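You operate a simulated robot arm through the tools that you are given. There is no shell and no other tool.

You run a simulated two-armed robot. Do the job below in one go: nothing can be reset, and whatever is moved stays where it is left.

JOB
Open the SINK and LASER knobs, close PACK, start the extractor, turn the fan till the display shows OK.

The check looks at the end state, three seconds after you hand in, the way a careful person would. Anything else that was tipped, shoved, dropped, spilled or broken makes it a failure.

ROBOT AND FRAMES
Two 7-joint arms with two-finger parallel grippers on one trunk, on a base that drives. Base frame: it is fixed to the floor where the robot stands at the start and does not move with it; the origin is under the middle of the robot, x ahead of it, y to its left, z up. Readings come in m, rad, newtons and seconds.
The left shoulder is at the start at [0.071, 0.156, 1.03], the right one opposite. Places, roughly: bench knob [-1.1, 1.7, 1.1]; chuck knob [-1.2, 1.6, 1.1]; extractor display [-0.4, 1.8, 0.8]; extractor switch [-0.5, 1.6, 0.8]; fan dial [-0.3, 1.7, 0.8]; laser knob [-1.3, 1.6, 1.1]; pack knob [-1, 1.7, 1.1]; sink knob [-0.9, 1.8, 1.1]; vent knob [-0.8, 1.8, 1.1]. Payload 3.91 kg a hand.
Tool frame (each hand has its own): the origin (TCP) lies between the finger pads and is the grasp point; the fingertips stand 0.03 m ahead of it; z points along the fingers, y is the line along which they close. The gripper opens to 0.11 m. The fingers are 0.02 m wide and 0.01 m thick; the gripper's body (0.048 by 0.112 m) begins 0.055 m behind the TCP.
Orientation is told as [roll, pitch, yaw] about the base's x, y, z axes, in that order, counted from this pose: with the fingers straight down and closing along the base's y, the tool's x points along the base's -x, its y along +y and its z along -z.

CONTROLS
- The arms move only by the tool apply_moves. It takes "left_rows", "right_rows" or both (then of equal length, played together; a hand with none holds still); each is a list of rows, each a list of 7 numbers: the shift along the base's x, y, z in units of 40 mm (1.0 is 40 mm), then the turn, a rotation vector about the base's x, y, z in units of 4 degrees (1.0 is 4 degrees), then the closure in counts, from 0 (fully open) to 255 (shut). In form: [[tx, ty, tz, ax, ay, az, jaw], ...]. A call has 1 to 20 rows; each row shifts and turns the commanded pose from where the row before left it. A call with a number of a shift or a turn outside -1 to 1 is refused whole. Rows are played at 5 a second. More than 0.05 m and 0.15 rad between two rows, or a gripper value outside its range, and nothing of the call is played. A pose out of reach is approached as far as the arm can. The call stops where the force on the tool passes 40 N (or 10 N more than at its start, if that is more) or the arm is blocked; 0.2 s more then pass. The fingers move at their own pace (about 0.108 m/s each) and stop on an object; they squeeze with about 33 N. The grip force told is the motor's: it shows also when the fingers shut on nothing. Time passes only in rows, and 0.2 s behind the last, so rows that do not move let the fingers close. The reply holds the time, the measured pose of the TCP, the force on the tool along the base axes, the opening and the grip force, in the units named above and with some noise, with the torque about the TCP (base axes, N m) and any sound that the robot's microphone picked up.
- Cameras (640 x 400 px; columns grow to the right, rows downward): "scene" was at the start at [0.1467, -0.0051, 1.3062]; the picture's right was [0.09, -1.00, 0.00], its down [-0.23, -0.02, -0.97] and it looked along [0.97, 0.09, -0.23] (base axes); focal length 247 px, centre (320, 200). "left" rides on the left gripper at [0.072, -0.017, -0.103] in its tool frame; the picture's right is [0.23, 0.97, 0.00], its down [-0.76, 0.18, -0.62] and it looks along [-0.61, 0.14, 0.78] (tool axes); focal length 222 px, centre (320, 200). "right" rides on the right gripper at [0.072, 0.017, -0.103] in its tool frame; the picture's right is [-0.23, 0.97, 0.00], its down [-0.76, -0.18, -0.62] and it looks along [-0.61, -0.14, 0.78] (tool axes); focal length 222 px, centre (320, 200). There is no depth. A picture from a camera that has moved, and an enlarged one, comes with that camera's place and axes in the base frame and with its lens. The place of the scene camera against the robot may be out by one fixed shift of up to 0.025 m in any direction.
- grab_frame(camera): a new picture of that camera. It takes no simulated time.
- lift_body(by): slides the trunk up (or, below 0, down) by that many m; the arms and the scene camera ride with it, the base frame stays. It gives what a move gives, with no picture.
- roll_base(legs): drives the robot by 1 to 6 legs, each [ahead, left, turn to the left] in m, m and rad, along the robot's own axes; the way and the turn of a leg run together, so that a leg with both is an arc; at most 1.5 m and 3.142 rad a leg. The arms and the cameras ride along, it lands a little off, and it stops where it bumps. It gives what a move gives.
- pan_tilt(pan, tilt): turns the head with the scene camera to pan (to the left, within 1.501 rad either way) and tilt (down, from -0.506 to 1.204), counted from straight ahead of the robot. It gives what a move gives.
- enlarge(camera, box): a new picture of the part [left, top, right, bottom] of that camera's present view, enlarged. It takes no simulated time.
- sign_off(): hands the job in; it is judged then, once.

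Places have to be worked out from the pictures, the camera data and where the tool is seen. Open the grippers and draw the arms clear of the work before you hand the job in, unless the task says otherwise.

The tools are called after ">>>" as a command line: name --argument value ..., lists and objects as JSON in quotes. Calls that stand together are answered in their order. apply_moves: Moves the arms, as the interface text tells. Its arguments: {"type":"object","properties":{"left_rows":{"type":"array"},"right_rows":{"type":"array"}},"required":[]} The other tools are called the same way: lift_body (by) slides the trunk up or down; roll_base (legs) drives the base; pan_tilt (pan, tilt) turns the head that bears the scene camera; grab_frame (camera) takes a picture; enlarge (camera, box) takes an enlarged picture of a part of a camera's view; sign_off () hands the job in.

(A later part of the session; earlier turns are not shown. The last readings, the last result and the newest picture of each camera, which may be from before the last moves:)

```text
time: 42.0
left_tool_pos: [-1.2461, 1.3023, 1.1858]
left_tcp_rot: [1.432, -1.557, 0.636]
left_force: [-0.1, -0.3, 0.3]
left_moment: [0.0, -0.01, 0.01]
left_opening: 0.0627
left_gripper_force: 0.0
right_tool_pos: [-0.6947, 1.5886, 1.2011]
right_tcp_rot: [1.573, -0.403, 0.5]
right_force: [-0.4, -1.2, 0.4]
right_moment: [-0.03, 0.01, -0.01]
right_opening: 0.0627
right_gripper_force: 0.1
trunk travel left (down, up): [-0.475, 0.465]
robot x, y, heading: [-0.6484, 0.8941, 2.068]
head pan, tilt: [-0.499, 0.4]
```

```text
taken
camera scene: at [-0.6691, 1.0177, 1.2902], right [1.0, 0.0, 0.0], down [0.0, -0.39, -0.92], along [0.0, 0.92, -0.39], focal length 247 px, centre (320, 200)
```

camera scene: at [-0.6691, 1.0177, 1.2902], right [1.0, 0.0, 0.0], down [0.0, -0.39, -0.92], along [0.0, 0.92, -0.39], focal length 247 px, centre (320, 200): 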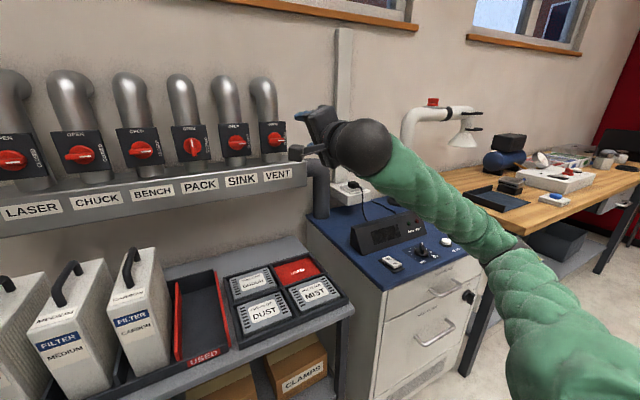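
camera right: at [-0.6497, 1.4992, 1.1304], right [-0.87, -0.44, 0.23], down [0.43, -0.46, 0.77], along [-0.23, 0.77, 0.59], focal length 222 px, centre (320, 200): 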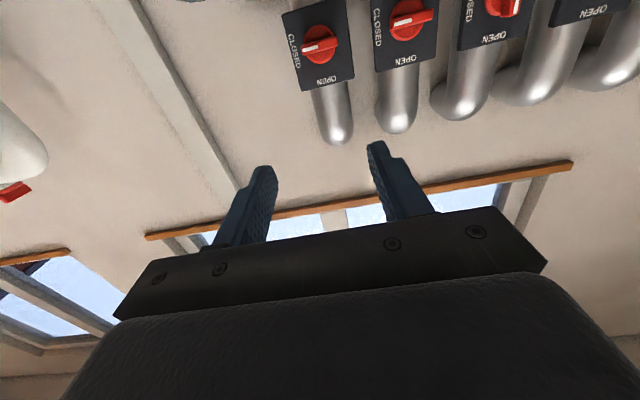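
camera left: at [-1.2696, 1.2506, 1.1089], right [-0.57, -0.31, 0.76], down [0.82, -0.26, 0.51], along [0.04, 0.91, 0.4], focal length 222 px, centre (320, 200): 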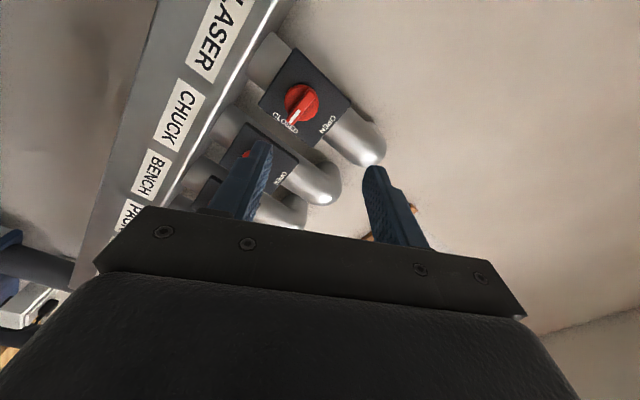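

At about 67° of roll the right arm shows no lean and tracks cleanly. I finish the roll to 90°.

>>> apply_moves --right_rows '[[0, 0, 0, -0.535, 0.984, 0, 110], [0, 0, 0, -0.535, 0.984, 0, 110], [0, 0, 0, -0.535, 0.984, 0, 110], [0, 0, 0, -0.535, 0.984, 0, 110], [0, 0, 0, -0.535, 0.984, 0, 110], [0, 0, 0, -0.08, 0.15, 0, 110]]'

>>> grab_frame --camera "scene"

>>> grab_frame --camera "right"

```text
time: 43.4
left_tool_pos: [-1.2471, 1.3023, 1.1853]
left_tcp_rot: [1.437, -1.557, 0.636]
left_force: [-0.1, 0.0, 0.5]
left_moment: [-0.02, -0.04, -0.03]
left_opening: 0.0627
left_gripper_force: 0.2
right_tool_pos: [-0.6944, 1.587, 1.2003]
right_tcp_rot: [1.575, 0.0, 0.5]
right_force: [0.4, 0.4, -0.9]
right_moment: [0.02, -0.01, -0.03]
right_opening: 0.0627
right_gripper_force: 0.0
trunk travel left (down, up): [-0.475, 0.465]
robot x, y, heading: [-0.6482, 0.8938, 2.073]
head pan, tilt: [-0.499, 0.4]
```

```text
taken
camera scene: at [-0.669, 1.0176, 1.2903], right [1.0, 0.0, 0.0], down [0.0, -0.39, -0.92], along [0.0, 0.92, -0.39], focal length 247 px, centre (320, 200)
```

scene: 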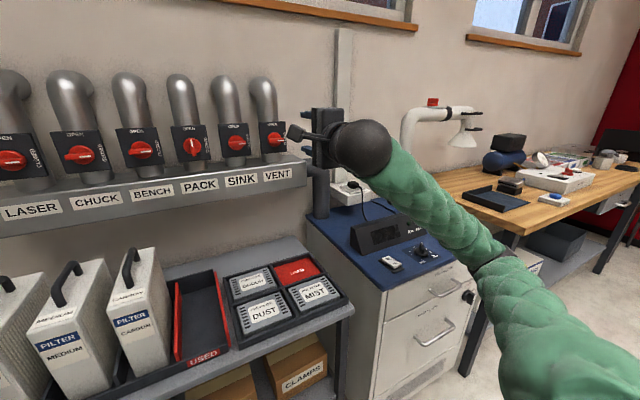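

```text
taken
camera right: at [-0.7085, 1.4626, 1.2174], right [0.2, 0.11, 0.97], down [0.97, -0.18, -0.18], along [0.16, 0.98, -0.14], focal length 222 px, centre (320, 200)
```

right: 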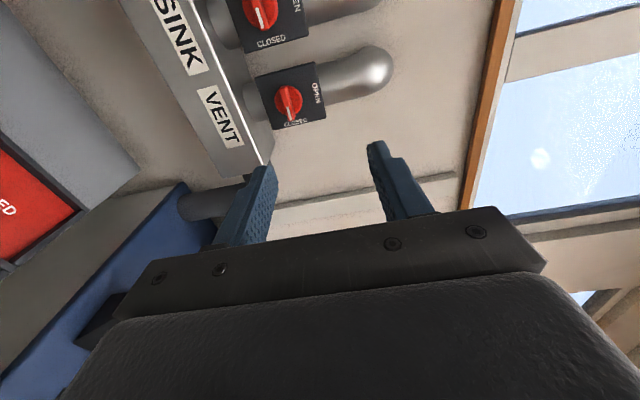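

The right arm rolls a full 90° cleanly, so I use it for SINK and PACK. Both views put SINK near (-0.907, 1.775, 1.151). I move to a pre-grasp 0.13 m in front of it and look.

>>> apply_moves --right_rows '[[-0.751, 0.367, -0.251, 0, 0, 0, 110], [-0.751, 0.367, -0.251, 0, 0, 0, 110], [-0.751, 0.367, -0.251, 0, 0, 0, 110], [-0.751, 0.367, -0.251, 0, 0, 0, 110], [-0.751, 0.367, -0.251, 0, 0, 0, 110], [0, 0, 0, 0, 0, 0, 110]]'

>>> grab_frame --camera "right"

>>> pan_tilt --pan 0 --tilt 0.25

>>> grab_frame --camera "scene"

```text
time: 45.0
left_tool_pos: [-1.2461, 1.3011, 1.1852]
left_tcp_rot: [1.46, -1.558, 0.611]
left_force: [-0.3, -0.8, 0.5]
left_moment: [0.0, 0.01, 0.01]
left_opening: 0.0625
left_gripper_force: 0.2
right_tool_pos: [-0.8385, 1.6594, 0.875]
right_tcp_rot: [1.166, 0.011, 0.503]
right_force: [-0.1, -0.8, -0.6]
right_moment: [0.01, 0.02, 0.0]
right_opening: 0.0625
right_gripper_force: 0.2
right hand out of reach, approached as far as the arm can: row 5
trunk travel left (down, up): [-0.475, 0.465]
robot x, y, heading: [-0.646, 0.8915, 2.065]
head pan, tilt: [-0.499, 0.4]
stopped in row 6 (right hand): the arm was blocked; the commanded pose is now the measured one
```

```text
taken
camera right: at [-0.858, 1.5481, 0.933], right [0.02, 0.45, 0.89], down [0.98, -0.2, 0.07], along [0.21, 0.87, -0.44], focal length 222 px, centre (320, 200)
```

right: 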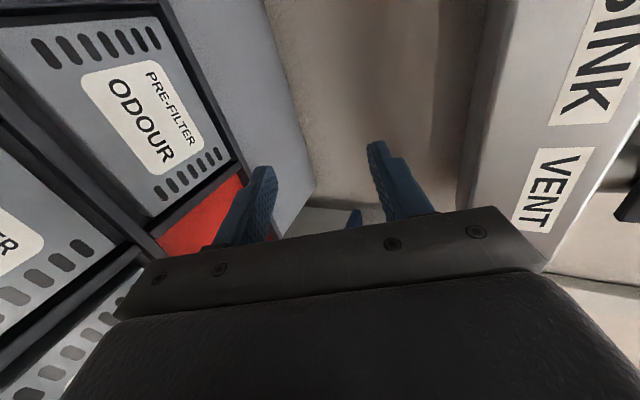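

```text
time: 46.0
left_tool_pos: [-1.2447, 1.3029, 1.1858]
left_tcp_rot: [1.45, -1.558, 0.62]
left_force: [-0.3, -0.2, -0.6]
left_moment: [0.01, -0.02, 0.02]
left_opening: 0.0626
left_gripper_force: 0.0
right_tool_pos: [-0.8374, 1.6607, 0.8751]
right_tcp_rot: [1.168, 0.011, 0.503]
right_force: [-0.1, 0.5, 0.2]
right_moment: [0.04, 0.02, 0.02]
right_opening: 0.0626
right_gripper_force: 0.0
trunk travel left (down, up): [-0.475, 0.465]
robot x, y, heading: [-0.6471, 0.8961, 2.07]
head pan, tilt: [0.0, 0.25]
```

```text
taken
camera scene: at [-0.713, 1.0071, 1.3042], right [0.88, 0.48, 0.0], down [0.12, -0.22, -0.97], along [-0.46, 0.85, -0.25], focal length 247 px, centre (320, 200)
```

scene: 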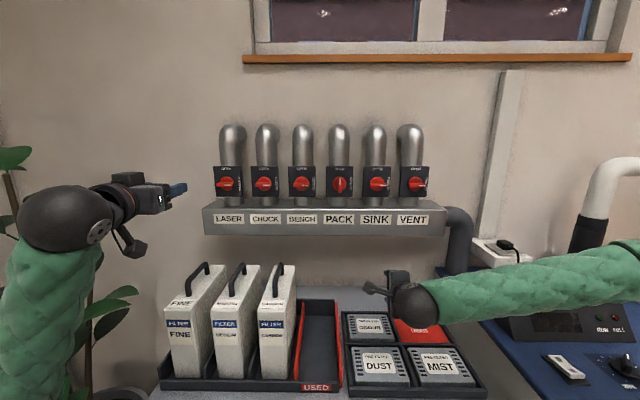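

The right arm ran to the edge of its reach with the roll and dipped to z=0.875, just above the trays, though the forces are near zero. I draw the hand straight back first, then raise it in small steps.

>>> apply_moves --right_rows '[[0.24, -0.44, 0.1, 0, 0, 0, 110], [0.24, -0.44, 0.1, 0, 0, 0, 110], [0.24, -0.44, 0.1, 0, 0, 0, 110]]'

>>> grab_frame --camera "scene"

```text
time: 46.8
left_tool_pos: [-1.2428, 1.3026, 1.1859]
left_tcp_rot: [1.468, -1.556, 0.603]
left_force: [0.7, 0.2, -0.4]
left_moment: [0.02, 0.0, 0.01]
left_opening: 0.0628
left_gripper_force: 0.1
right_tool_pos: [-0.8074, 1.6067, 0.8883]
right_tcp_rot: [1.17, 0.013, 0.5]
right_force: [-0.6, -1.0, 0.5]
right_moment: [-0.01, -0.04, -0.01]
right_opening: 0.0624
right_gripper_force: 0.1
trunk travel left (down, up): [-0.475, 0.465]
robot x, y, heading: [-0.6466, 0.8943, 2.069]
head pan, tilt: [0.0, 0.25]
```

```text
taken
camera scene: at [-0.7124, 1.0073, 1.3043], right [0.88, 0.48, 0.0], down [0.12, -0.22, -0.97], along [-0.46, 0.85, -0.25], focal length 247 px, centre (320, 200)
```

scene: 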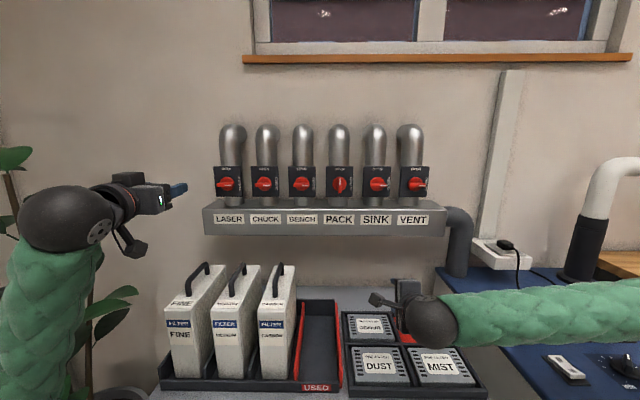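

The hand responds normally. I keep drawing it back and to the right while raising it toward the spot where the roll worked.

>>> apply_moves --right_rows '[[0.45, -0.3, 0.4, 0, 0, 0, 110], [0.45, -0.3, 0.6, 0, 0, 0, 110], [0.45, -0.1, 0.8, 0, 0, 0, 110], [0.45, 0.1, 0.8, 0, 0, 0, 110]]'

>>> grab_frame --camera "scene"

```text
time: 47.8
left_tool_pos: [-1.2443, 1.3011, 1.1857]
left_tcp_rot: [1.49, -1.555, 0.581]
left_force: [-0.2, 0.3, 0.3]
left_moment: [0.04, -0.01, -0.01]
left_opening: 0.0626
left_gripper_force: 0.1
right_tool_pos: [-0.7355, 1.5805, 0.9914]
right_tcp_rot: [1.168, 0.012, 0.503]
right_force: [-0.5, 0.1, 0.3]
right_moment: [-0.01, 0.01, 0.02]
right_opening: 0.0629
right_gripper_force: 0.1
trunk travel left (down, up): [-0.475, 0.465]
robot x, y, heading: [-0.6491, 0.8943, 2.069]
head pan, tilt: [0.0, 0.25]
```

```text
taken
camera scene: at [-0.7129, 1.0065, 1.3043], right [0.88, 0.48, 0.0], down [0.12, -0.22, -0.97], along [-0.46, 0.85, -0.25], focal length 247 px, centre (320, 200)
```

scene: 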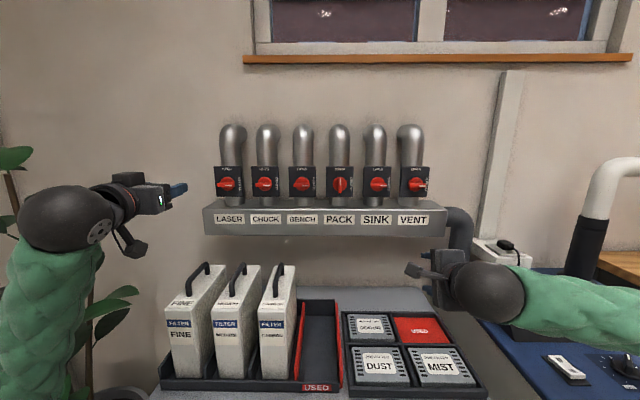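

Good. I raise the hand to its previous spot and level the fingers again.

>>> apply_moves --right_rows '[[0.17, 0.03, 0.87, 0.843, 0.461, 0, 110], [0.17, 0.03, 0.87, 0.843, 0.461, 0, 110], [0.17, 0.03, 0.87, 0.843, 0.461, 0, 110], [0.17, 0.03, 0.87, 0.843, 0.461, 0, 110], [0.17, 0.03, 0.87, 0.843, 0.461, 0, 110], [0.17, 0.03, 0.87, 0.843, 0.461, 0, 110]]'

>>> grab_frame --camera "scene"

```text
time: 49.1
left_tool_pos: [-1.2456, 1.302, 1.1846]
left_tcp_rot: [1.46, -1.557, 0.609]
left_force: [-0.4, 0.1, -0.5]
left_moment: [0.01, 0.01, 0.02]
left_opening: 0.0624
left_gripper_force: 0.1
right_tool_pos: [-0.695, 1.592, 1.1971]
right_tcp_rot: [1.571, 0.011, 0.508]
right_force: [-0.3, 0.5, -0.7]
right_moment: [-0.01, 0.01, -0.04]
right_opening: 0.0623
right_gripper_force: 0.0
trunk travel left (down, up): [-0.475, 0.465]
robot x, y, heading: [-0.646, 0.8922, 2.069]
head pan, tilt: [0.0, 0.25]
```

```text
taken
camera scene: at [-0.713, 1.0069, 1.3042], right [0.88, 0.48, 0.0], down [0.12, -0.22, -0.97], along [-0.46, 0.85, -0.25], focal length 247 px, centre (320, 200)
```

scene: 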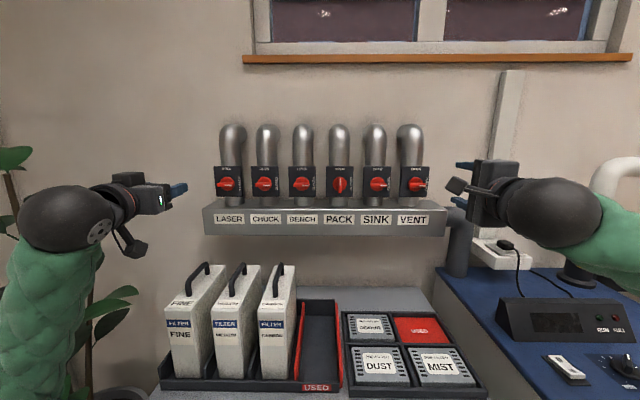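

The right hand is back in its safe spot. The roll is only feasible well out to each arm's own side. For LASER I use the left arm with a partial clockwise roll of about 55°, where the closing jaws will align on the bar, then turn it counterclockwise. I drive 0.12 m closer to shorten the reach.

>>> roll_base --legs '[[0.12, 0, -0.01]]'

>>> grab_frame --camera "scene"

>>> enlarge --camera "scene" --box '[160, 110, 480, 310]'

>>> enlarge --camera "left" --box '[240, 0, 480, 150]'

```text
time: 50.0
left_tool_pos: [-1.2544, 1.3172, 1.1846]
left_tcp_rot: [1.091, -1.551, 0.991]
left_force: [0.0, 0.2, -0.2]
left_moment: [0.01, -0.01, -0.03]
left_opening: 0.0624
left_gripper_force: 0.0
right_tool_pos: [-0.7031, 1.6114, 1.1981]
right_tcp_rot: [1.576, 0.015, 0.517]
right_force: [-0.8, 0.2, 0.0]
right_moment: [0.0, 0.01, 0.02]
right_opening: 0.0626
right_gripper_force: 0.1
trunk travel left (down, up): [-0.475, 0.465]
robot x, y, heading: [-0.6564, 0.9144, 2.077]
head pan, tilt: [0.0, 0.25]
stopped in leg 1: the robot was blocked; the commanded pose is now the measured one
```

```text
taken
camera scene: at [-0.7151, 1.026, 1.3054], right [0.87, 0.49, -0.01], down [0.11, -0.21, -0.97], along [-0.47, 0.85, -0.24], focal length 247 px, centre (320, 200)
```

scene: 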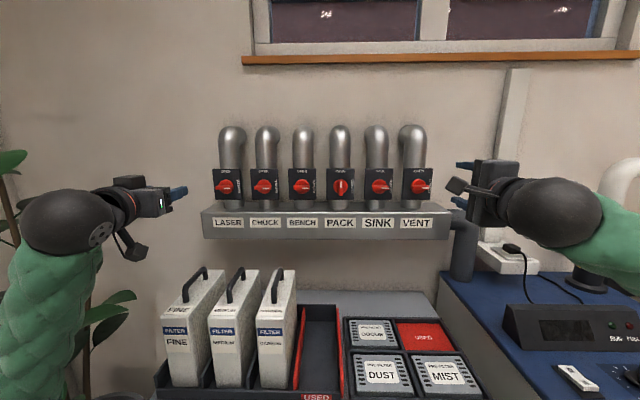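

```text
2.00 times, centred on (320, 210) of scene
camera zoom: at [-0.7151, 1.026, 1.3054], right [0.87, 0.49, -0.01], down [0.11, -0.21, -0.97], along [-0.47, 0.85, -0.24], focal length 494 px, centre (320, 180)
```

zoom: 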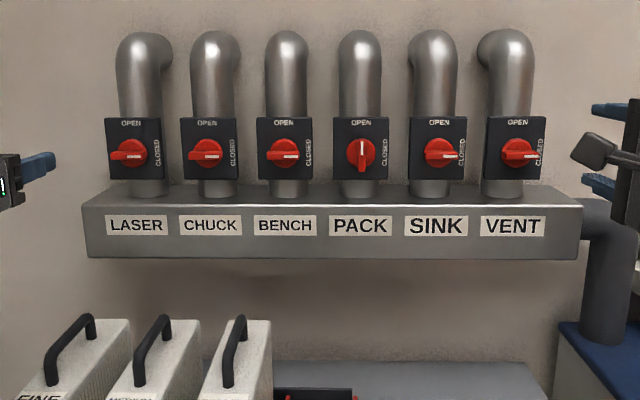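

```text
2.67 times, centred on (360, 75) of left
camera zoom: at [-1.1885, 1.2335, 1.1117], right [-0.85, -0.48, -0.21], down [0.16, -0.62, 0.77], along [-0.5, 0.62, 0.6], focal length 592 px, centre (213, 533)
```

zoom: 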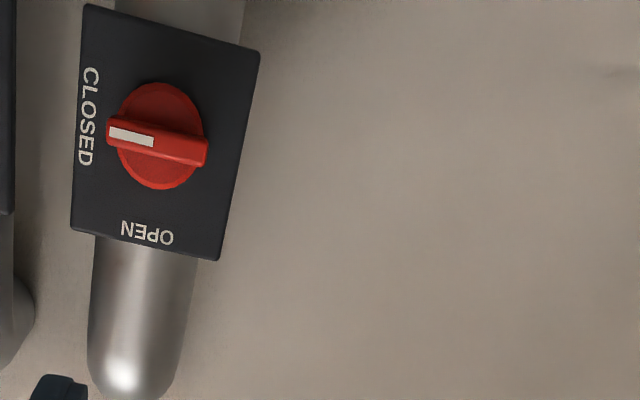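

The base was blocked after about 2 cm and leans slightly, so the chassis itself is touching something in front, likely the shelf. I back off right away and look down at the gap.

>>> roll_base --legs '[[-0.06, 0, 0]]'

>>> pan_tilt --pan 0.0 --tilt 1.2

>>> grab_frame --camera "scene"

>>> pan_tilt --pan 0.5 --tilt 1.1

>>> grab_frame --camera "scene"

```text
time: 51.0
left_tool_pos: [-1.2302, 1.265, 1.1794]
left_tcp_rot: [0.734, -1.553, 1.344]
left_force: [-0.2, -1.1, 0.3]
left_moment: [-0.01, -0.02, -0.04]
left_opening: 0.0626
left_gripper_force: 0.1
right_tool_pos: [-0.6798, 1.5589, 1.1993]
right_tcp_rot: [1.572, 0.01, 0.516]
right_force: [0.4, 0.0, 1.4]
right_moment: [-0.02, -0.02, -0.01]
right_opening: 0.0626
right_gripper_force: 0.1
trunk travel left (down, up): [-0.475, 0.465]
robot x, y, heading: [-0.6321, 0.8625, 2.079]
head pan, tilt: [0.0, 0.25]
```

```text
time: 52.2
left_tool_pos: [-1.231, 1.268, 1.1773]
left_tcp_rot: [0.651, -1.551, 1.427]
left_force: [-0.5, -0.1, -0.9]
left_moment: [-0.01, -0.01, -0.01]
left_opening: 0.0625
left_gripper_force: 0.1
right_tool_pos: [-0.6814, 1.5605, 1.1973]
right_tcp_rot: [1.572, 0.012, 0.515]
right_force: [-1.3, 0.6, -0.5]
right_moment: [0.0, 0.01, 0.01]
right_opening: 0.0626
right_gripper_force: 0.0
trunk travel left (down, up): [-0.475, 0.465]
robot x, y, heading: [-0.6265, 0.8623, 2.075]
head pan, tilt: [0.0, 1.201]
```

```text
taken
camera scene: at [-0.6773, 0.9423, 1.2275], right [0.87, 0.48, 0.0], down [0.45, -0.82, -0.36], along [-0.18, 0.32, -0.93], focal length 247 px, centre (320, 200)
```

scene: 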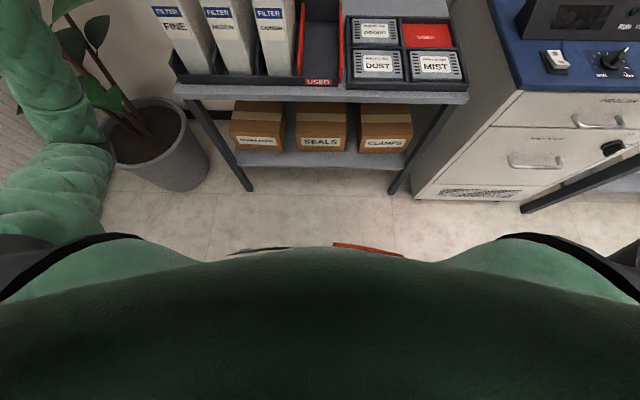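

```text
time: 53.1
left_tool_pos: [-1.2322, 1.2667, 1.178]
left_tcp_rot: [0.651, -1.553, 1.427]
left_force: [-0.8, -0.7, -0.5]
left_moment: [-0.01, 0.02, -0.01]
left_opening: 0.0625
left_gripper_force: 0.0
right_tool_pos: [-0.6816, 1.5607, 1.1974]
right_tcp_rot: [1.57, 0.011, 0.515]
right_force: [0.3, -0.1, 0.4]
right_moment: [0.01, 0.0, 0.03]
right_opening: 0.0626
right_gripper_force: 0.1
trunk travel left (down, up): [-0.475, 0.465]
robot x, y, heading: [-0.629, 0.8637, 2.08]
head pan, tilt: [0.499, 1.1]
```

```text
taken
camera scene: at [-0.7035, 0.9273, 1.2334], right [0.54, 0.84, 0.0], down [0.75, -0.48, -0.45], along [-0.38, 0.24, -0.89], focal length 247 px, centre (320, 200)
```

scene: 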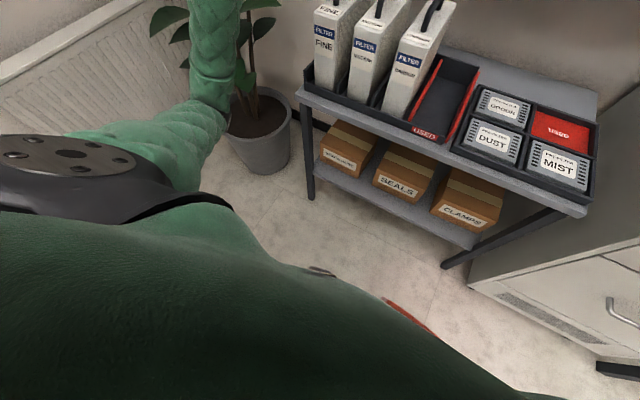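

The floor gap shows the chassis clears the shelf. The contact is on the left arm's side, and the plant's foliage next to the left elbow and wrist is the only candidate; it still looks upright and in place. New plan: keep away from the plant by working from further right, and grip the bars lengthwise with the left arm, whose free roll direction is counterclockwise. First I return the right hand to neutral roll.

>>> apply_moves --right_rows '[[0, 0, 0, 0.561, -0.992, 0, 110], [0, 0, 0, 0.561, -0.992, 0, 110], [0, 0, 0, 0.561, -0.992, 0, 110], [0, 0, 0, 0.561, -0.992, 0, 110], [0, 0, 0, 0.561, -0.992, 0, 110], [0, 0, 0, 0.561, -0.992, 0, 110], [0, 0, 0, 0.561, -0.992, 0, 110], [0, 0, 0, 0.561, -0.992, 0, 110], [0, 0, 0, 0.561, -0.992, 0, 110], [0, 0, 0, 0.561, -0.992, 0, 110], [0, 0, 0, 0.561, -0.992, 0, 110], [0, 0, 0, 0.561, -0.992, 0, 110], [0, 0, 0, 0.561, -0.992, 0, 110], [0, 0, 0, 0.561, -0.992, 0, 110], [0, 0, 0, 0.561, -0.992, 0, 110], [0, 0, 0, 0.561, -0.992, 0, 110], [0, 0, 0, 0.561, -0.992, 0, 110], [0, 0, 0, 0.561, -0.992, 0, 110], [0, 0, 0, 0.561, -0.992, 0, 110]]'

>>> pan_tilt --pan 0.9 --tilt 0.7

>>> grab_frame --camera "scene"

```text
time: 57.1
left_tool_pos: [-1.2321, 1.2669, 1.1782]
left_tcp_rot: [0.65, -1.55, 1.429]
left_force: [0.4, 0.5, -0.4]
left_moment: [-0.04, 0.03, -0.03]
left_opening: 0.0625
left_gripper_force: 0.1
right_tool_pos: [-0.68, 1.5595, 1.1981]
right_tcp_rot: [1.553, -1.502, 0.531]
right_force: [-0.9, 0.2, -0.4]
right_moment: [0.02, -0.01, -0.01]
right_opening: 0.0629
right_gripper_force: 0.1
trunk travel left (down, up): [-0.475, 0.465]
robot x, y, heading: [-0.6242, 0.8648, 2.07]
head pan, tilt: [0.499, 1.1]
```

```text
time: 58.0
left_tool_pos: [-1.2342, 1.2671, 1.1786]
left_tcp_rot: [0.647, -1.552, 1.433]
left_force: [-0.4, -0.3, 0.0]
left_moment: [0.0, -0.02, -0.03]
left_opening: 0.0626
left_gripper_force: 0.0
right_tool_pos: [-0.6816, 1.5594, 1.1975]
right_tcp_rot: [1.552, -1.502, 0.531]
right_force: [-0.3, -0.3, -0.6]
right_moment: [-0.02, -0.02, -0.02]
right_opening: 0.0624
right_gripper_force: 0.0
trunk travel left (down, up): [-0.475, 0.465]
robot x, y, heading: [-0.628, 0.8635, 2.072]
head pan, tilt: [0.901, 0.7]
```

```text
taken
camera scene: at [-0.734, 0.9073, 1.2633], right [0.16, 0.99, 0.0], down [0.64, -0.11, -0.76], along [-0.75, 0.13, -0.64], focal length 247 px, centre (320, 200)
```

scene: 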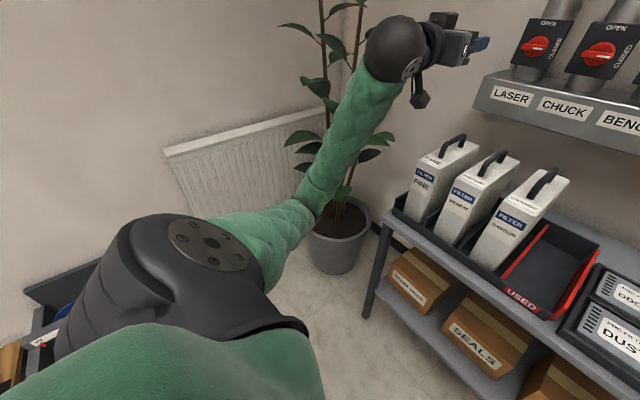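

The plant is still upright. I shift the base right by 0.12 m, away from it, and check for lean.

>>> roll_base --legs '[[0, -0.12, -0.015]]'

>>> pan_tilt --pan 0.3 --tilt 0.25

>>> grab_frame --camera "scene"

>>> grab_frame --camera "left"

```text
time: 59.2
left_tool_pos: [-1.1175, 1.3346, 1.1781]
left_tcp_rot: [0.725, -1.553, 1.336]
left_force: [-0.2, 0.6, 0.8]
left_moment: [-0.01, -0.04, 0.03]
left_opening: 0.0625
left_gripper_force: 0.0
right_tool_pos: [-0.5619, 1.6197, 1.1957]
right_tcp_rot: [1.553, -1.499, 0.514]
right_force: [-0.5, -0.2, -0.3]
right_moment: [0.0, 0.0, 0.04]
right_opening: 0.0629
right_gripper_force: 0.1
trunk travel left (down, up): [-0.475, 0.465]
robot x, y, heading: [-0.5265, 0.9186, 2.06]
head pan, tilt: [0.901, 0.7]
```

```text
time: 60.2
left_tool_pos: [-1.1213, 1.3344, 1.1784]
left_tcp_rot: [0.644, -1.553, 1.416]
left_force: [-0.1, -0.4, -0.3]
left_moment: [0.01, 0.04, -0.01]
left_opening: 0.0625
left_gripper_force: 0.1
right_tool_pos: [-0.5651, 1.618, 1.1955]
right_tcp_rot: [1.551, -1.503, 0.516]
right_force: [0.2, -0.3, 0.0]
right_moment: [-0.02, 0.01, 0.01]
right_opening: 0.0624
right_gripper_force: 0.1
trunk travel left (down, up): [-0.475, 0.465]
robot x, y, heading: [-0.5245, 0.9211, 2.057]
head pan, tilt: [0.3, 0.25]
```

```text
taken
camera scene: at [-0.611, 1.0165, 1.3042], right [0.7, 0.71, 0.0], down [0.18, -0.17, -0.97], along [-0.69, 0.68, -0.25], focal length 247 px, centre (320, 200)
```

scene: 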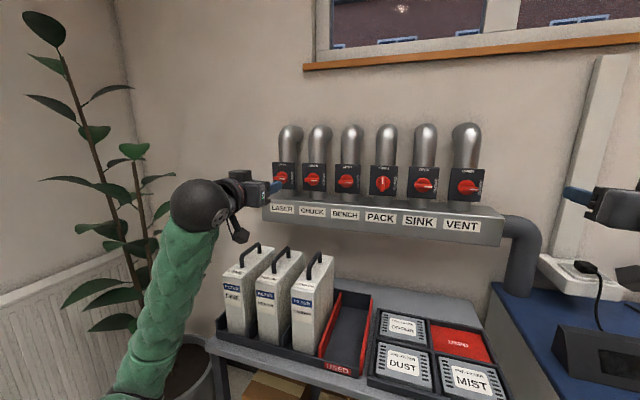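

```text
taken
camera left: at [-1.0566, 1.2498, 1.1065], right [-0.86, -0.46, -0.22], down [0.14, -0.62, 0.77], along [-0.49, 0.63, 0.6], focal length 222 px, centre (320, 200)
```

left: 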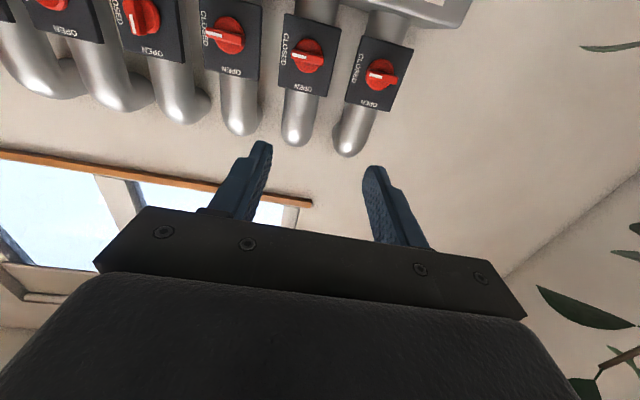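

No lean now. In this frame LASER is 0.943 m ahead and 0.42 m left. I open the left jaws to about 9 cm and move in front of LASER in small steps with neutral roll, watching the right hand's readings for body lean.

>>> apply_moves --left_rows '[[-0.635, 0.399, -0.117, 0, 0, 0, 45], [-0.635, 0.399, -0.117, 0, 0, 0, 45], [-0.635, 0.399, -0.117, 0, 0, 0, 45]]'

>>> apply_moves --left_rows '[[-0.635, 0.399, -0.117, 0, 0, 0, 45], [-0.635, 0.399, -0.117, 0, 0, 0, 45], [-0.635, 0.399, -0.117, 0, 0, 0, 45]]'

>>> grab_frame --camera "left"

>>> grab_frame --camera "scene"

```text
time: 61.0
left_tool_pos: [-1.1989, 1.3862, 1.1644]
left_tcp_rot: [0.635, -1.551, 1.428]
left_force: [-0.1, -0.9, -0.4]
left_moment: [0.0, 0.02, -0.04]
left_opening: 0.0907
left_gripper_force: 0.0
right_tool_pos: [-0.5642, 1.6186, 1.1964]
right_tcp_rot: [1.547, -1.503, 0.52]
right_force: [0.3, 1.5, 0.2]
right_moment: [0.01, 0.03, 0.0]
right_opening: 0.0625
right_gripper_force: 0.0
trunk travel left (down, up): [-0.475, 0.465]
robot x, y, heading: [-0.5229, 0.9198, 2.063]
head pan, tilt: [0.3, 0.25]
```

```text
time: 61.8
left_tool_pos: [-1.2747, 1.4335, 1.1514]
left_tcp_rot: [0.621, -1.551, 1.441]
left_force: [-1.2, 0.2, 0.1]
left_moment: [0.02, -0.02, 0.01]
left_opening: 0.0907
left_gripper_force: 0.1
right_tool_pos: [-0.5641, 1.6175, 1.1961]
right_tcp_rot: [1.544, -1.501, 0.521]
right_force: [0.3, 1.2, -0.3]
right_moment: [0.0, 0.03, 0.02]
right_opening: 0.0626
right_gripper_force: 0.1
trunk travel left (down, up): [-0.475, 0.465]
robot x, y, heading: [-0.523, 0.9196, 2.056]
head pan, tilt: [0.3, 0.25]
```

```text
taken
camera left: at [-1.2105, 1.3491, 1.0795], right [-0.86, -0.46, -0.22], down [0.14, -0.62, 0.77], along [-0.49, 0.63, 0.6], focal length 222 px, centre (320, 200)
```

left: 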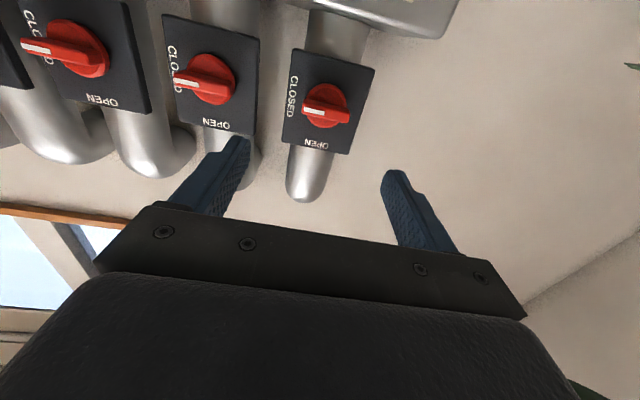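

```text
taken
camera scene: at [-0.6113, 1.0168, 1.3042], right [0.7, 0.71, 0.0], down [0.18, -0.17, -0.97], along [-0.69, 0.68, -0.25], focal length 247 px, centre (320, 200)
```

scene: 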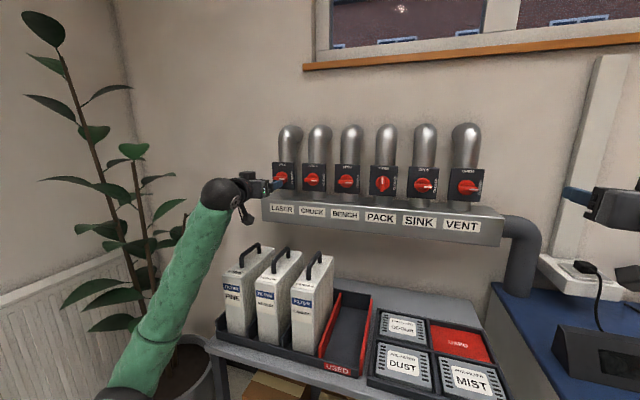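

The arm moves cleanly with no lean. The wrist view puts the LASER disc about 0.154 m ahead of the TCP, 4 mm left and 2 mm low. I advance 0.09 m with those corrections and look again.

>>> apply_moves --left_rows '[[-0.382, 0.646, -0.01, 0.195, 0.103, 0, 45], [-0.382, 0.646, -0.01, 0, 0, 0, 45], [-0.382, 0.646, -0.01, 0, 0, 0, 45]]'

>>> grab_frame --camera "left"

>>> enlarge --camera "scene" --box '[200, 120, 360, 220]'

```text
time: 62.6
left_tool_pos: [-1.3183, 1.5092, 1.149]
left_tcp_rot: [1.57, -1.559, 0.493]
left_force: [-0.7, 0.4, -0.5]
left_moment: [0.01, 0.0, -0.02]
left_opening: 0.0908
left_gripper_force: 0.0
right_tool_pos: [-0.564, 1.6193, 1.1965]
right_tcp_rot: [1.543, -1.501, 0.525]
right_force: [0.0, 0.6, -1.2]
right_moment: [0.0, 0.01, 0.02]
right_opening: 0.0628
right_gripper_force: 0.0
trunk travel left (down, up): [-0.475, 0.465]
robot x, y, heading: [-0.5217, 0.9188, 2.062]
head pan, tilt: [0.3, 0.25]
```

```text
taken
camera left: at [-1.2544, 1.4251, 1.0763], right [-0.86, -0.46, -0.22], down [0.15, -0.63, 0.76], along [-0.49, 0.63, 0.61], focal length 222 px, centre (320, 200)
```

left: 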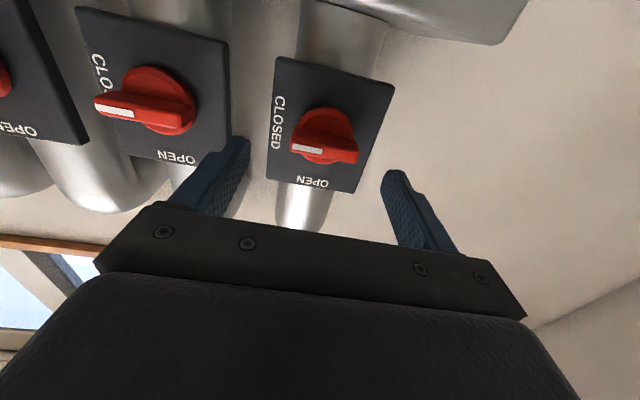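

```text
4.00 times, centred on (280, 170) of scene
camera zoom: at [-0.6111, 1.0172, 1.3041], right [0.7, 0.71, 0.0], down [0.18, -0.17, -0.97], along [-0.69, 0.68, -0.25], focal length 988 px, centre (480, 320)
```

zoom: 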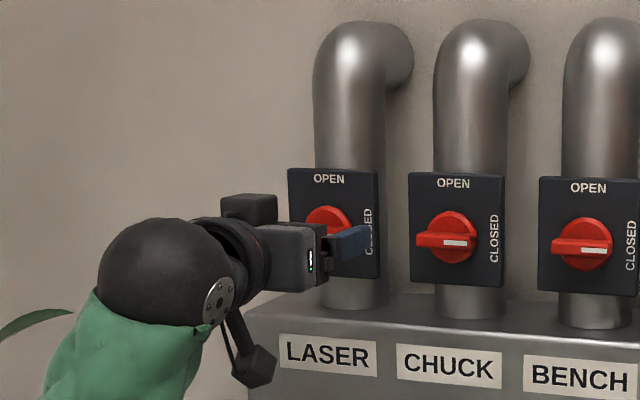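

Laterally the knob is now centred. The disc is about 0.06 m ahead of the TCP, the bar front about 0.04 m, and the knob sits about 4 mm low. I advance 24 mm and drop 4 mm so the fingertips straddle the bar.

>>> apply_moves --left_rows '[[-0.14, 0.265, -0.05, 0, 0, 0, 45], [-0.14, 0.265, -0.05, 0, 0, 0, 45], [0, 0, 0, 0, 0, 0, 45]]'

>>> grab_frame --camera "left"

>>> enlarge --camera "scene" --box '[200, 120, 360, 220]'

```text
time: 63.4
left_tool_pos: [-1.3304, 1.5298, 1.1449]
left_tcp_rot: [1.604, -1.56, 0.46]
left_force: [-0.4, -0.4, 0.4]
left_moment: [0.02, 0.01, 0.01]
left_opening: 0.0905
left_gripper_force: 0.0
right_tool_pos: [-0.5627, 1.6179, 1.197]
right_tcp_rot: [1.552, -1.502, 0.516]
right_force: [-0.2, -0.3, -1.0]
right_moment: [0.02, 0.01, 0.01]
right_opening: 0.0627
right_gripper_force: 0.0
trunk travel left (down, up): [-0.475, 0.465]
robot x, y, heading: [-0.5247, 0.9216, 2.065]
head pan, tilt: [0.3, 0.25]
```

```text
taken
camera left: at [-1.267, 1.4462, 1.072], right [-0.86, -0.46, -0.22], down [0.14, -0.63, 0.76], along [-0.49, 0.63, 0.61], focal length 222 px, centre (320, 200)
```

left: 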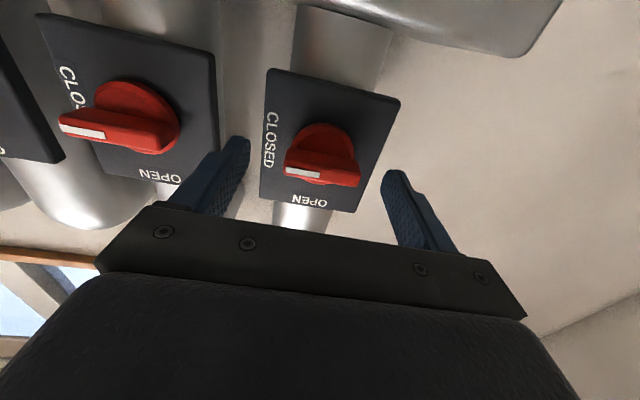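

```text
4.00 times, centred on (280, 170) of scene
camera zoom: at [-0.6109, 1.0167, 1.3042], right [0.7, 0.71, 0.0], down [0.18, -0.17, -0.97], along [-0.69, 0.68, -0.25], focal length 988 px, centre (480, 320)
```

zoom: 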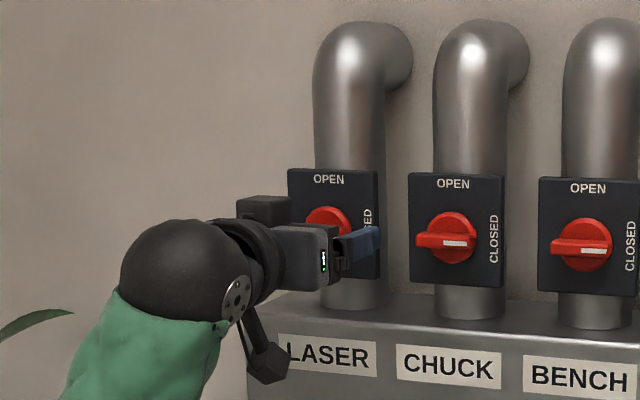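

The fingertips straddle the bar, overlapping it by about 12 mm. I advance 4 mm more, drop 2 mm, and close on the bar ends.

>>> apply_moves --left_rows '[[-0.06, 0.08, -0.05, 0, 0, 0, 45], [0, 0, 0, 0, 0, 0, 100], [0, 0, 0, 0, 0, 0, 160], [0, 0, 0, 0, 0, 0, 200], [0, 0, 0, 0, 0, 0, 220]]'

>>> grab_frame --camera "left"

```text
time: 64.6
left_tool_pos: [-1.3329, 1.5309, 1.1415]
left_tcp_rot: [1.651, -1.56, 0.411]
left_force: [-12.0, 1.7, 6.1]
left_moment: [-0.06, -0.13, -0.31]
left_opening: 0.05
left_gripper_force: 45.2
right_tool_pos: [-0.5649, 1.6177, 1.1965]
right_tcp_rot: [1.549, -1.503, 0.518]
right_force: [-0.3, -0.4, 0.2]
right_moment: [0.03, 0.03, 0.0]
right_opening: 0.0627
right_gripper_force: 0.0
trunk travel left (down, up): [-0.475, 0.465]
robot x, y, heading: [-0.5219, 0.9179, 2.058]
head pan, tilt: [0.3, 0.25]
```

```text
taken
camera left: at [-1.2698, 1.4487, 1.0691], right [-0.86, -0.46, -0.22], down [0.14, -0.63, 0.76], along [-0.49, 0.63, 0.61], focal length 222 px, centre (320, 200)
```

left: 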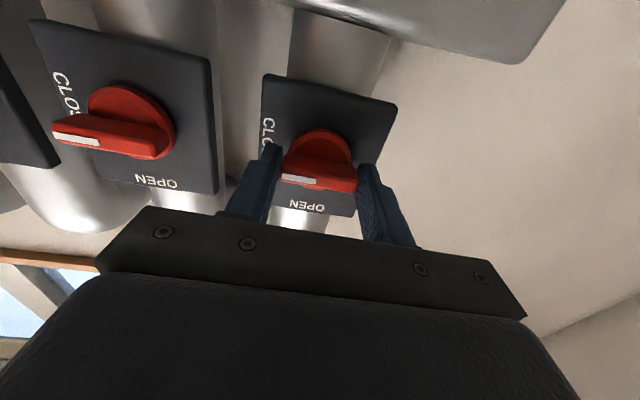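

Both fingers grip the LASER bar (opening 50 mm) with a small side load. I relax it slightly and start turning counterclockwise, 22° first, checking the forces.

>>> apply_moves --left_rows '[[-0.04, -0.02, 0.03, 0.533, -0.9966, 0, 220], [0, 0, 0, 0.533, -0.9966, 0, 220], [0, 0, 0, 0.533, -0.9966, 0, 220], [0, 0, 0, 0.533, -0.9966, 0, 220], [0, 0, 0, 0.533, -0.9966, 0, 220]]'

>>> grab_frame --camera "left"

```text
time: 65.8
left_tool_pos: [-1.3333, 1.5331, 1.1433]
left_tcp_rot: [-1.571, -1.186, -2.652]
left_force: [20.9, -17.2, -20.5]
left_moment: [-0.07, -0.03, -0.94]
left_opening: 0.0497
left_gripper_force: 44.7
right_tool_pos: [-0.564, 1.6164, 1.1971]
right_tcp_rot: [1.557, -1.5, 0.51]
right_force: [-0.3, -0.8, 0.3]
right_moment: [-0.01, -0.03, 0.03]
right_opening: 0.0629
right_gripper_force: 0.1
trunk travel left (down, up): [-0.475, 0.465]
robot x, y, heading: [-0.5242, 0.9164, 2.06]
head pan, tilt: [0.3, 0.25]
```

```text
taken
camera left: at [-1.2457, 1.4617, 1.0815], right [-0.72, -0.38, -0.58], down [-0.1, -0.76, 0.64], along [-0.68, 0.52, 0.51], focal length 222 px, centre (320, 200)
```

left: 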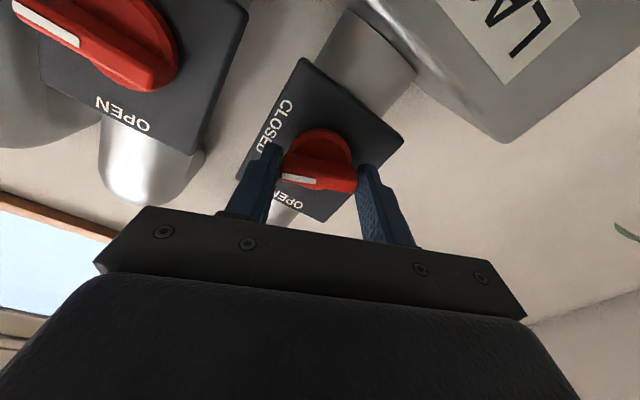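

The knob turns with the hand, but one fingertip presses on the disc with about 25 N back and 20 N vertical. I retract 3–4 mm, shift slightly, then continue.

>>> apply_moves --left_rows '[[0.06, -0.08, -0.04, 0, 0, 0, 220], [0.03, -0.03, -0.03, 0, 0, 0, 220]]'

```text
time: 66.4
left_tool_pos: [-1.3306, 1.5306, 1.1426]
left_tcp_rot: [-1.578, -1.186, -2.646]
left_force: [-13.9, 26.2, 16.6]
left_moment: [0.39, 0.24, -0.51]
left_opening: 0.0495
left_gripper_force: 45.0
right_tool_pos: [-0.5648, 1.6199, 1.1954]
right_tcp_rot: [1.535, -1.5, 0.533]
right_force: [0.1, -1.0, 0.1]
right_moment: [0.01, 0.02, -0.02]
right_opening: 0.0626
right_gripper_force: 0.0
trunk travel left (down, up): [-0.475, 0.465]
robot x, y, heading: [-0.5229, 0.9206, 2.06]
head pan, tilt: [0.3, 0.25]
```

That overshot slightly, as stiffness is about 10–13 N/mm. I move back 3 mm in and 1.3 mm up to null the load while turning further.

>>> apply_moves --left_rows '[[-0.035, 0.066, 0.032, 0, 0, 0, 220], [0, 0, 0, 0.533, -0.9966, 0, 220], [0, 0, 0, 0.533, -0.9966, 0, 220], [0, 0, 0, 0.533, -0.9966, 0, 220], [0, 0, 0, 0.533, -0.9966, 0, 220]]'

```text
time: 67.6
left_tool_pos: [-1.3301, 1.53, 1.1421]
left_tcp_rot: [-1.569, -0.875, -2.654]
left_force: [27.5, -5.5, -18.0]
left_moment: [-0.2, -0.07, -0.96]
left_opening: 0.05
left_gripper_force: 45.4
right_tool_pos: [-0.5625, 1.6181, 1.1946]
right_tcp_rot: [1.552, -1.501, 0.515]
right_force: [0.3, -0.7, 0.4]
right_moment: [0.0, -0.01, 0.02]
right_opening: 0.0625
right_gripper_force: 0.1
trunk travel left (down, up): [-0.475, 0.465]
robot x, y, heading: [-0.5237, 0.9187, 2.064]
head pan, tilt: [0.3, 0.25]
```

Roll is now 40° counterclockwise and the knob follows; the load shows my TCP is a few mm off the knob axis. I null the load and continue with a small arc correction per row.

>>> apply_moves --left_rows '[[0.055, -0.012, -0.035, 0, 0, 0, 220], [0.0128, 0.0068, -0.004, 0.533, -0.9966, 0, 220], [0.0128, 0.0068, -0.004, 0.533, -0.9966, 0, 220], [0.0128, 0.0068, -0.003, 0.533, -0.9966, 0, 220], [0.0128, 0.0068, -0.002, 0.533, -0.9966, 0, 220]]'

```text
time: 68.8
left_tool_pos: [-1.3274, 1.5305, 1.1424]
left_tcp_rot: [-1.573, -0.557, -2.648]
left_force: [-15.2, 25.6, 28.9]
left_moment: [0.52, 0.38, 0.02]
left_opening: 0.0498
left_gripper_force: 44.9
right_tool_pos: [-0.5632, 1.6184, 1.196]
right_tcp_rot: [1.548, -1.501, 0.52]
right_force: [-0.4, 0.0, 0.7]
right_moment: [0.02, 0.01, 0.0]
right_opening: 0.0627
right_gripper_force: 0.1
trunk travel left (down, up): [-0.475, 0.465]
robot x, y, heading: [-0.5257, 0.9236, 2.059]
head pan, tilt: [0.3, 0.25]
```

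Roll is about 58° and the knob is following. I null the load (3 mm in, 2 mm up) and turn on.

>>> apply_moves --left_rows '[[-0.035, 0.066, 0.055, 0, 0, 0, 220], [0.0128, 0.0068, 0.002, 0.533, -0.9966, 0, 220], [0.0128, 0.0068, 0.002, 0.533, -0.9966, 0, 220], [0.0128, 0.0068, 0.003, 0.533, -0.9966, 0, 220]]'

>>> grab_frame --camera "left"

>>> grab_frame --camera "scene"

```text
time: 69.8
left_tool_pos: [-1.3287, 1.5309, 1.1442]
left_tcp_rot: [-1.57, -0.317, -2.649]
left_force: [15.0, -26.3, -18.2]
left_moment: [-0.11, -0.12, 0.63]
left_opening: 0.05
left_gripper_force: 45.0
right_tool_pos: [-0.5639, 1.6155, 1.1972]
right_tcp_rot: [1.571, -1.503, 0.498]
right_force: [0.2, 1.1, -0.3]
right_moment: [-0.01, -0.03, 0.04]
right_opening: 0.0627
right_gripper_force: 0.0
trunk travel left (down, up): [-0.475, 0.465]
robot x, y, heading: [-0.5234, 0.9225, 2.063]
head pan, tilt: [0.3, 0.25]
```

```text
taken
camera left: at [-1.2135, 1.4753, 1.1367], right [-0.08, -0.04, -1.0], down [-0.39, -0.92, 0.07], along [-0.92, 0.4, 0.05], focal length 222 px, centre (320, 200)
```

left: 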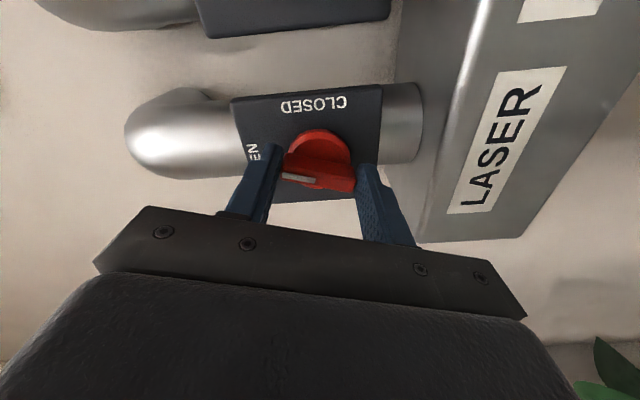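

```text
taken
camera scene: at [-0.6109, 1.0147, 1.3042], right [0.7, 0.71, 0.0], down [0.18, -0.17, -0.97], along [-0.69, 0.68, -0.25], focal length 247 px, centre (320, 200)
```

scene: 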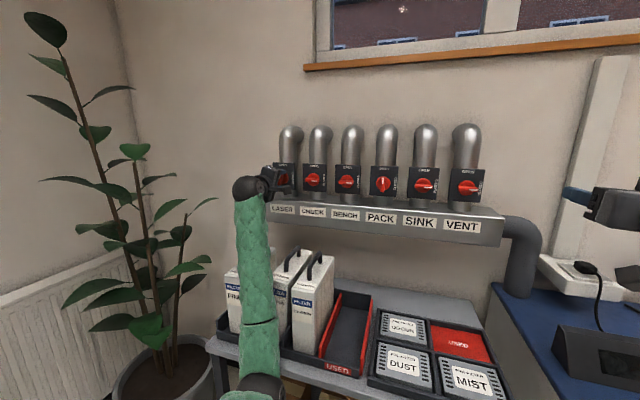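

Roll is 72° and the pointer is nearly at OPEN. I relax the load (1.5 mm out, 1 mm down) and finish the remaining 18°.

>>> apply_moves --left_rows '[[0.018, -0.033, -0.024, 0, 0, 0, 220], [0.0128, 0.0068, 0.004, 0.533, -0.9966, 0, 220], [0.0128, 0.0068, 0.004, 0.533, -0.9966, 0, 220]]'

```text
time: 70.6
left_tool_pos: [-1.3262, 1.5318, 1.1456]
left_tcp_rot: [-1.573, -0.159, -2.647]
left_force: [-27.8, 13.6, 27.2]
left_moment: [0.12, 0.15, 0.62]
left_opening: 0.0499
left_gripper_force: 44.6
right_tool_pos: [-0.5646, 1.6166, 1.1972]
right_tcp_rot: [1.56, -1.502, 0.507]
right_force: [-0.8, -0.4, -0.5]
right_moment: [-0.01, -0.02, -0.02]
right_opening: 0.0627
right_gripper_force: 0.0
trunk travel left (down, up): [-0.475, 0.465]
robot x, y, heading: [-0.525, 0.9177, 2.06]
head pan, tilt: [0.3, 0.25]
```

Roll is 81°. I null the load again and turn the last few degrees toward the stop.

>>> apply_moves --left_rows '[[-0.037, 0.015, 0.037, 0, 0, 0, 220], [0, 0, 0.005, 0.533, -0.9966, 0, 220], [0, 0, 0.005, 0.533, -0.9966, 0, 220]]'

>>> grab_frame --camera "left"

>>> enlarge --camera "scene" --box '[230, 120, 390, 220]'

```text
time: 71.4
left_tool_pos: [-1.3273, 1.5299, 1.1449]
left_tcp_rot: [-1.571, -0.003, -2.649]
left_force: [-7.3, -5.6, 5.0]
left_moment: [-0.64, -0.29, 0.16]
left_opening: 0.0498
left_gripper_force: 45.6
right_tool_pos: [-0.5638, 1.6156, 1.1981]
right_tcp_rot: [1.577, -1.503, 0.489]
right_force: [0.3, -0.6, 0.4]
right_moment: [0.03, -0.01, 0.02]
right_opening: 0.0626
right_gripper_force: 0.1
trunk travel left (down, up): [-0.475, 0.465]
robot x, y, heading: [-0.5251, 0.9197, 2.062]
head pan, tilt: [0.3, 0.25]
```

```text
taken
camera left: at [-1.214, 1.4743, 1.1613], right [0.2, 0.11, -0.97], down [-0.38, -0.91, -0.18], along [-0.9, 0.4, -0.14], focal length 222 px, centre (320, 200)
```

left: 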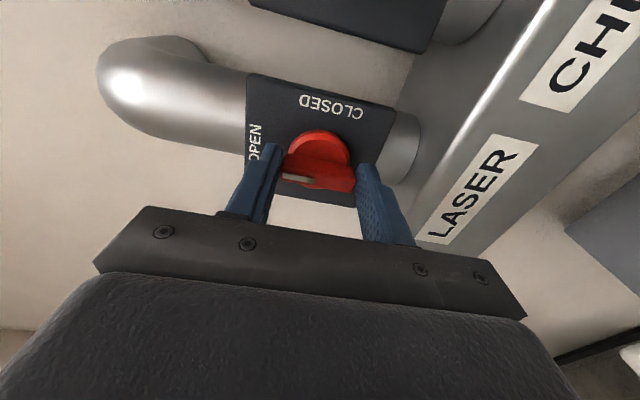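

```text
4.00 times, centred on (310, 170) of scene
camera zoom: at [-0.6102, 1.0142, 1.3045], right [0.7, 0.71, 0.0], down [0.17, -0.17, -0.97], along [-0.69, 0.68, -0.25], focal length 988 px, centre (360, 320)
```

zoom: 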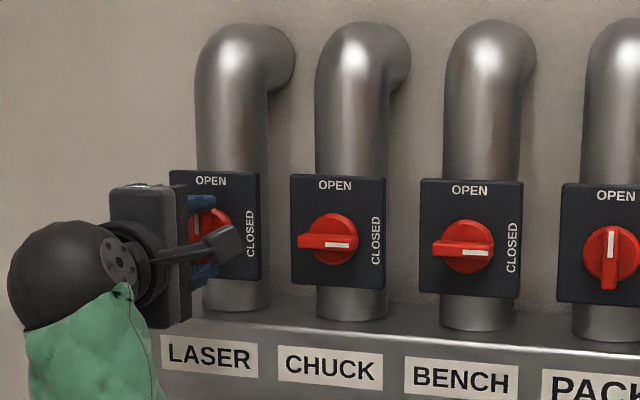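

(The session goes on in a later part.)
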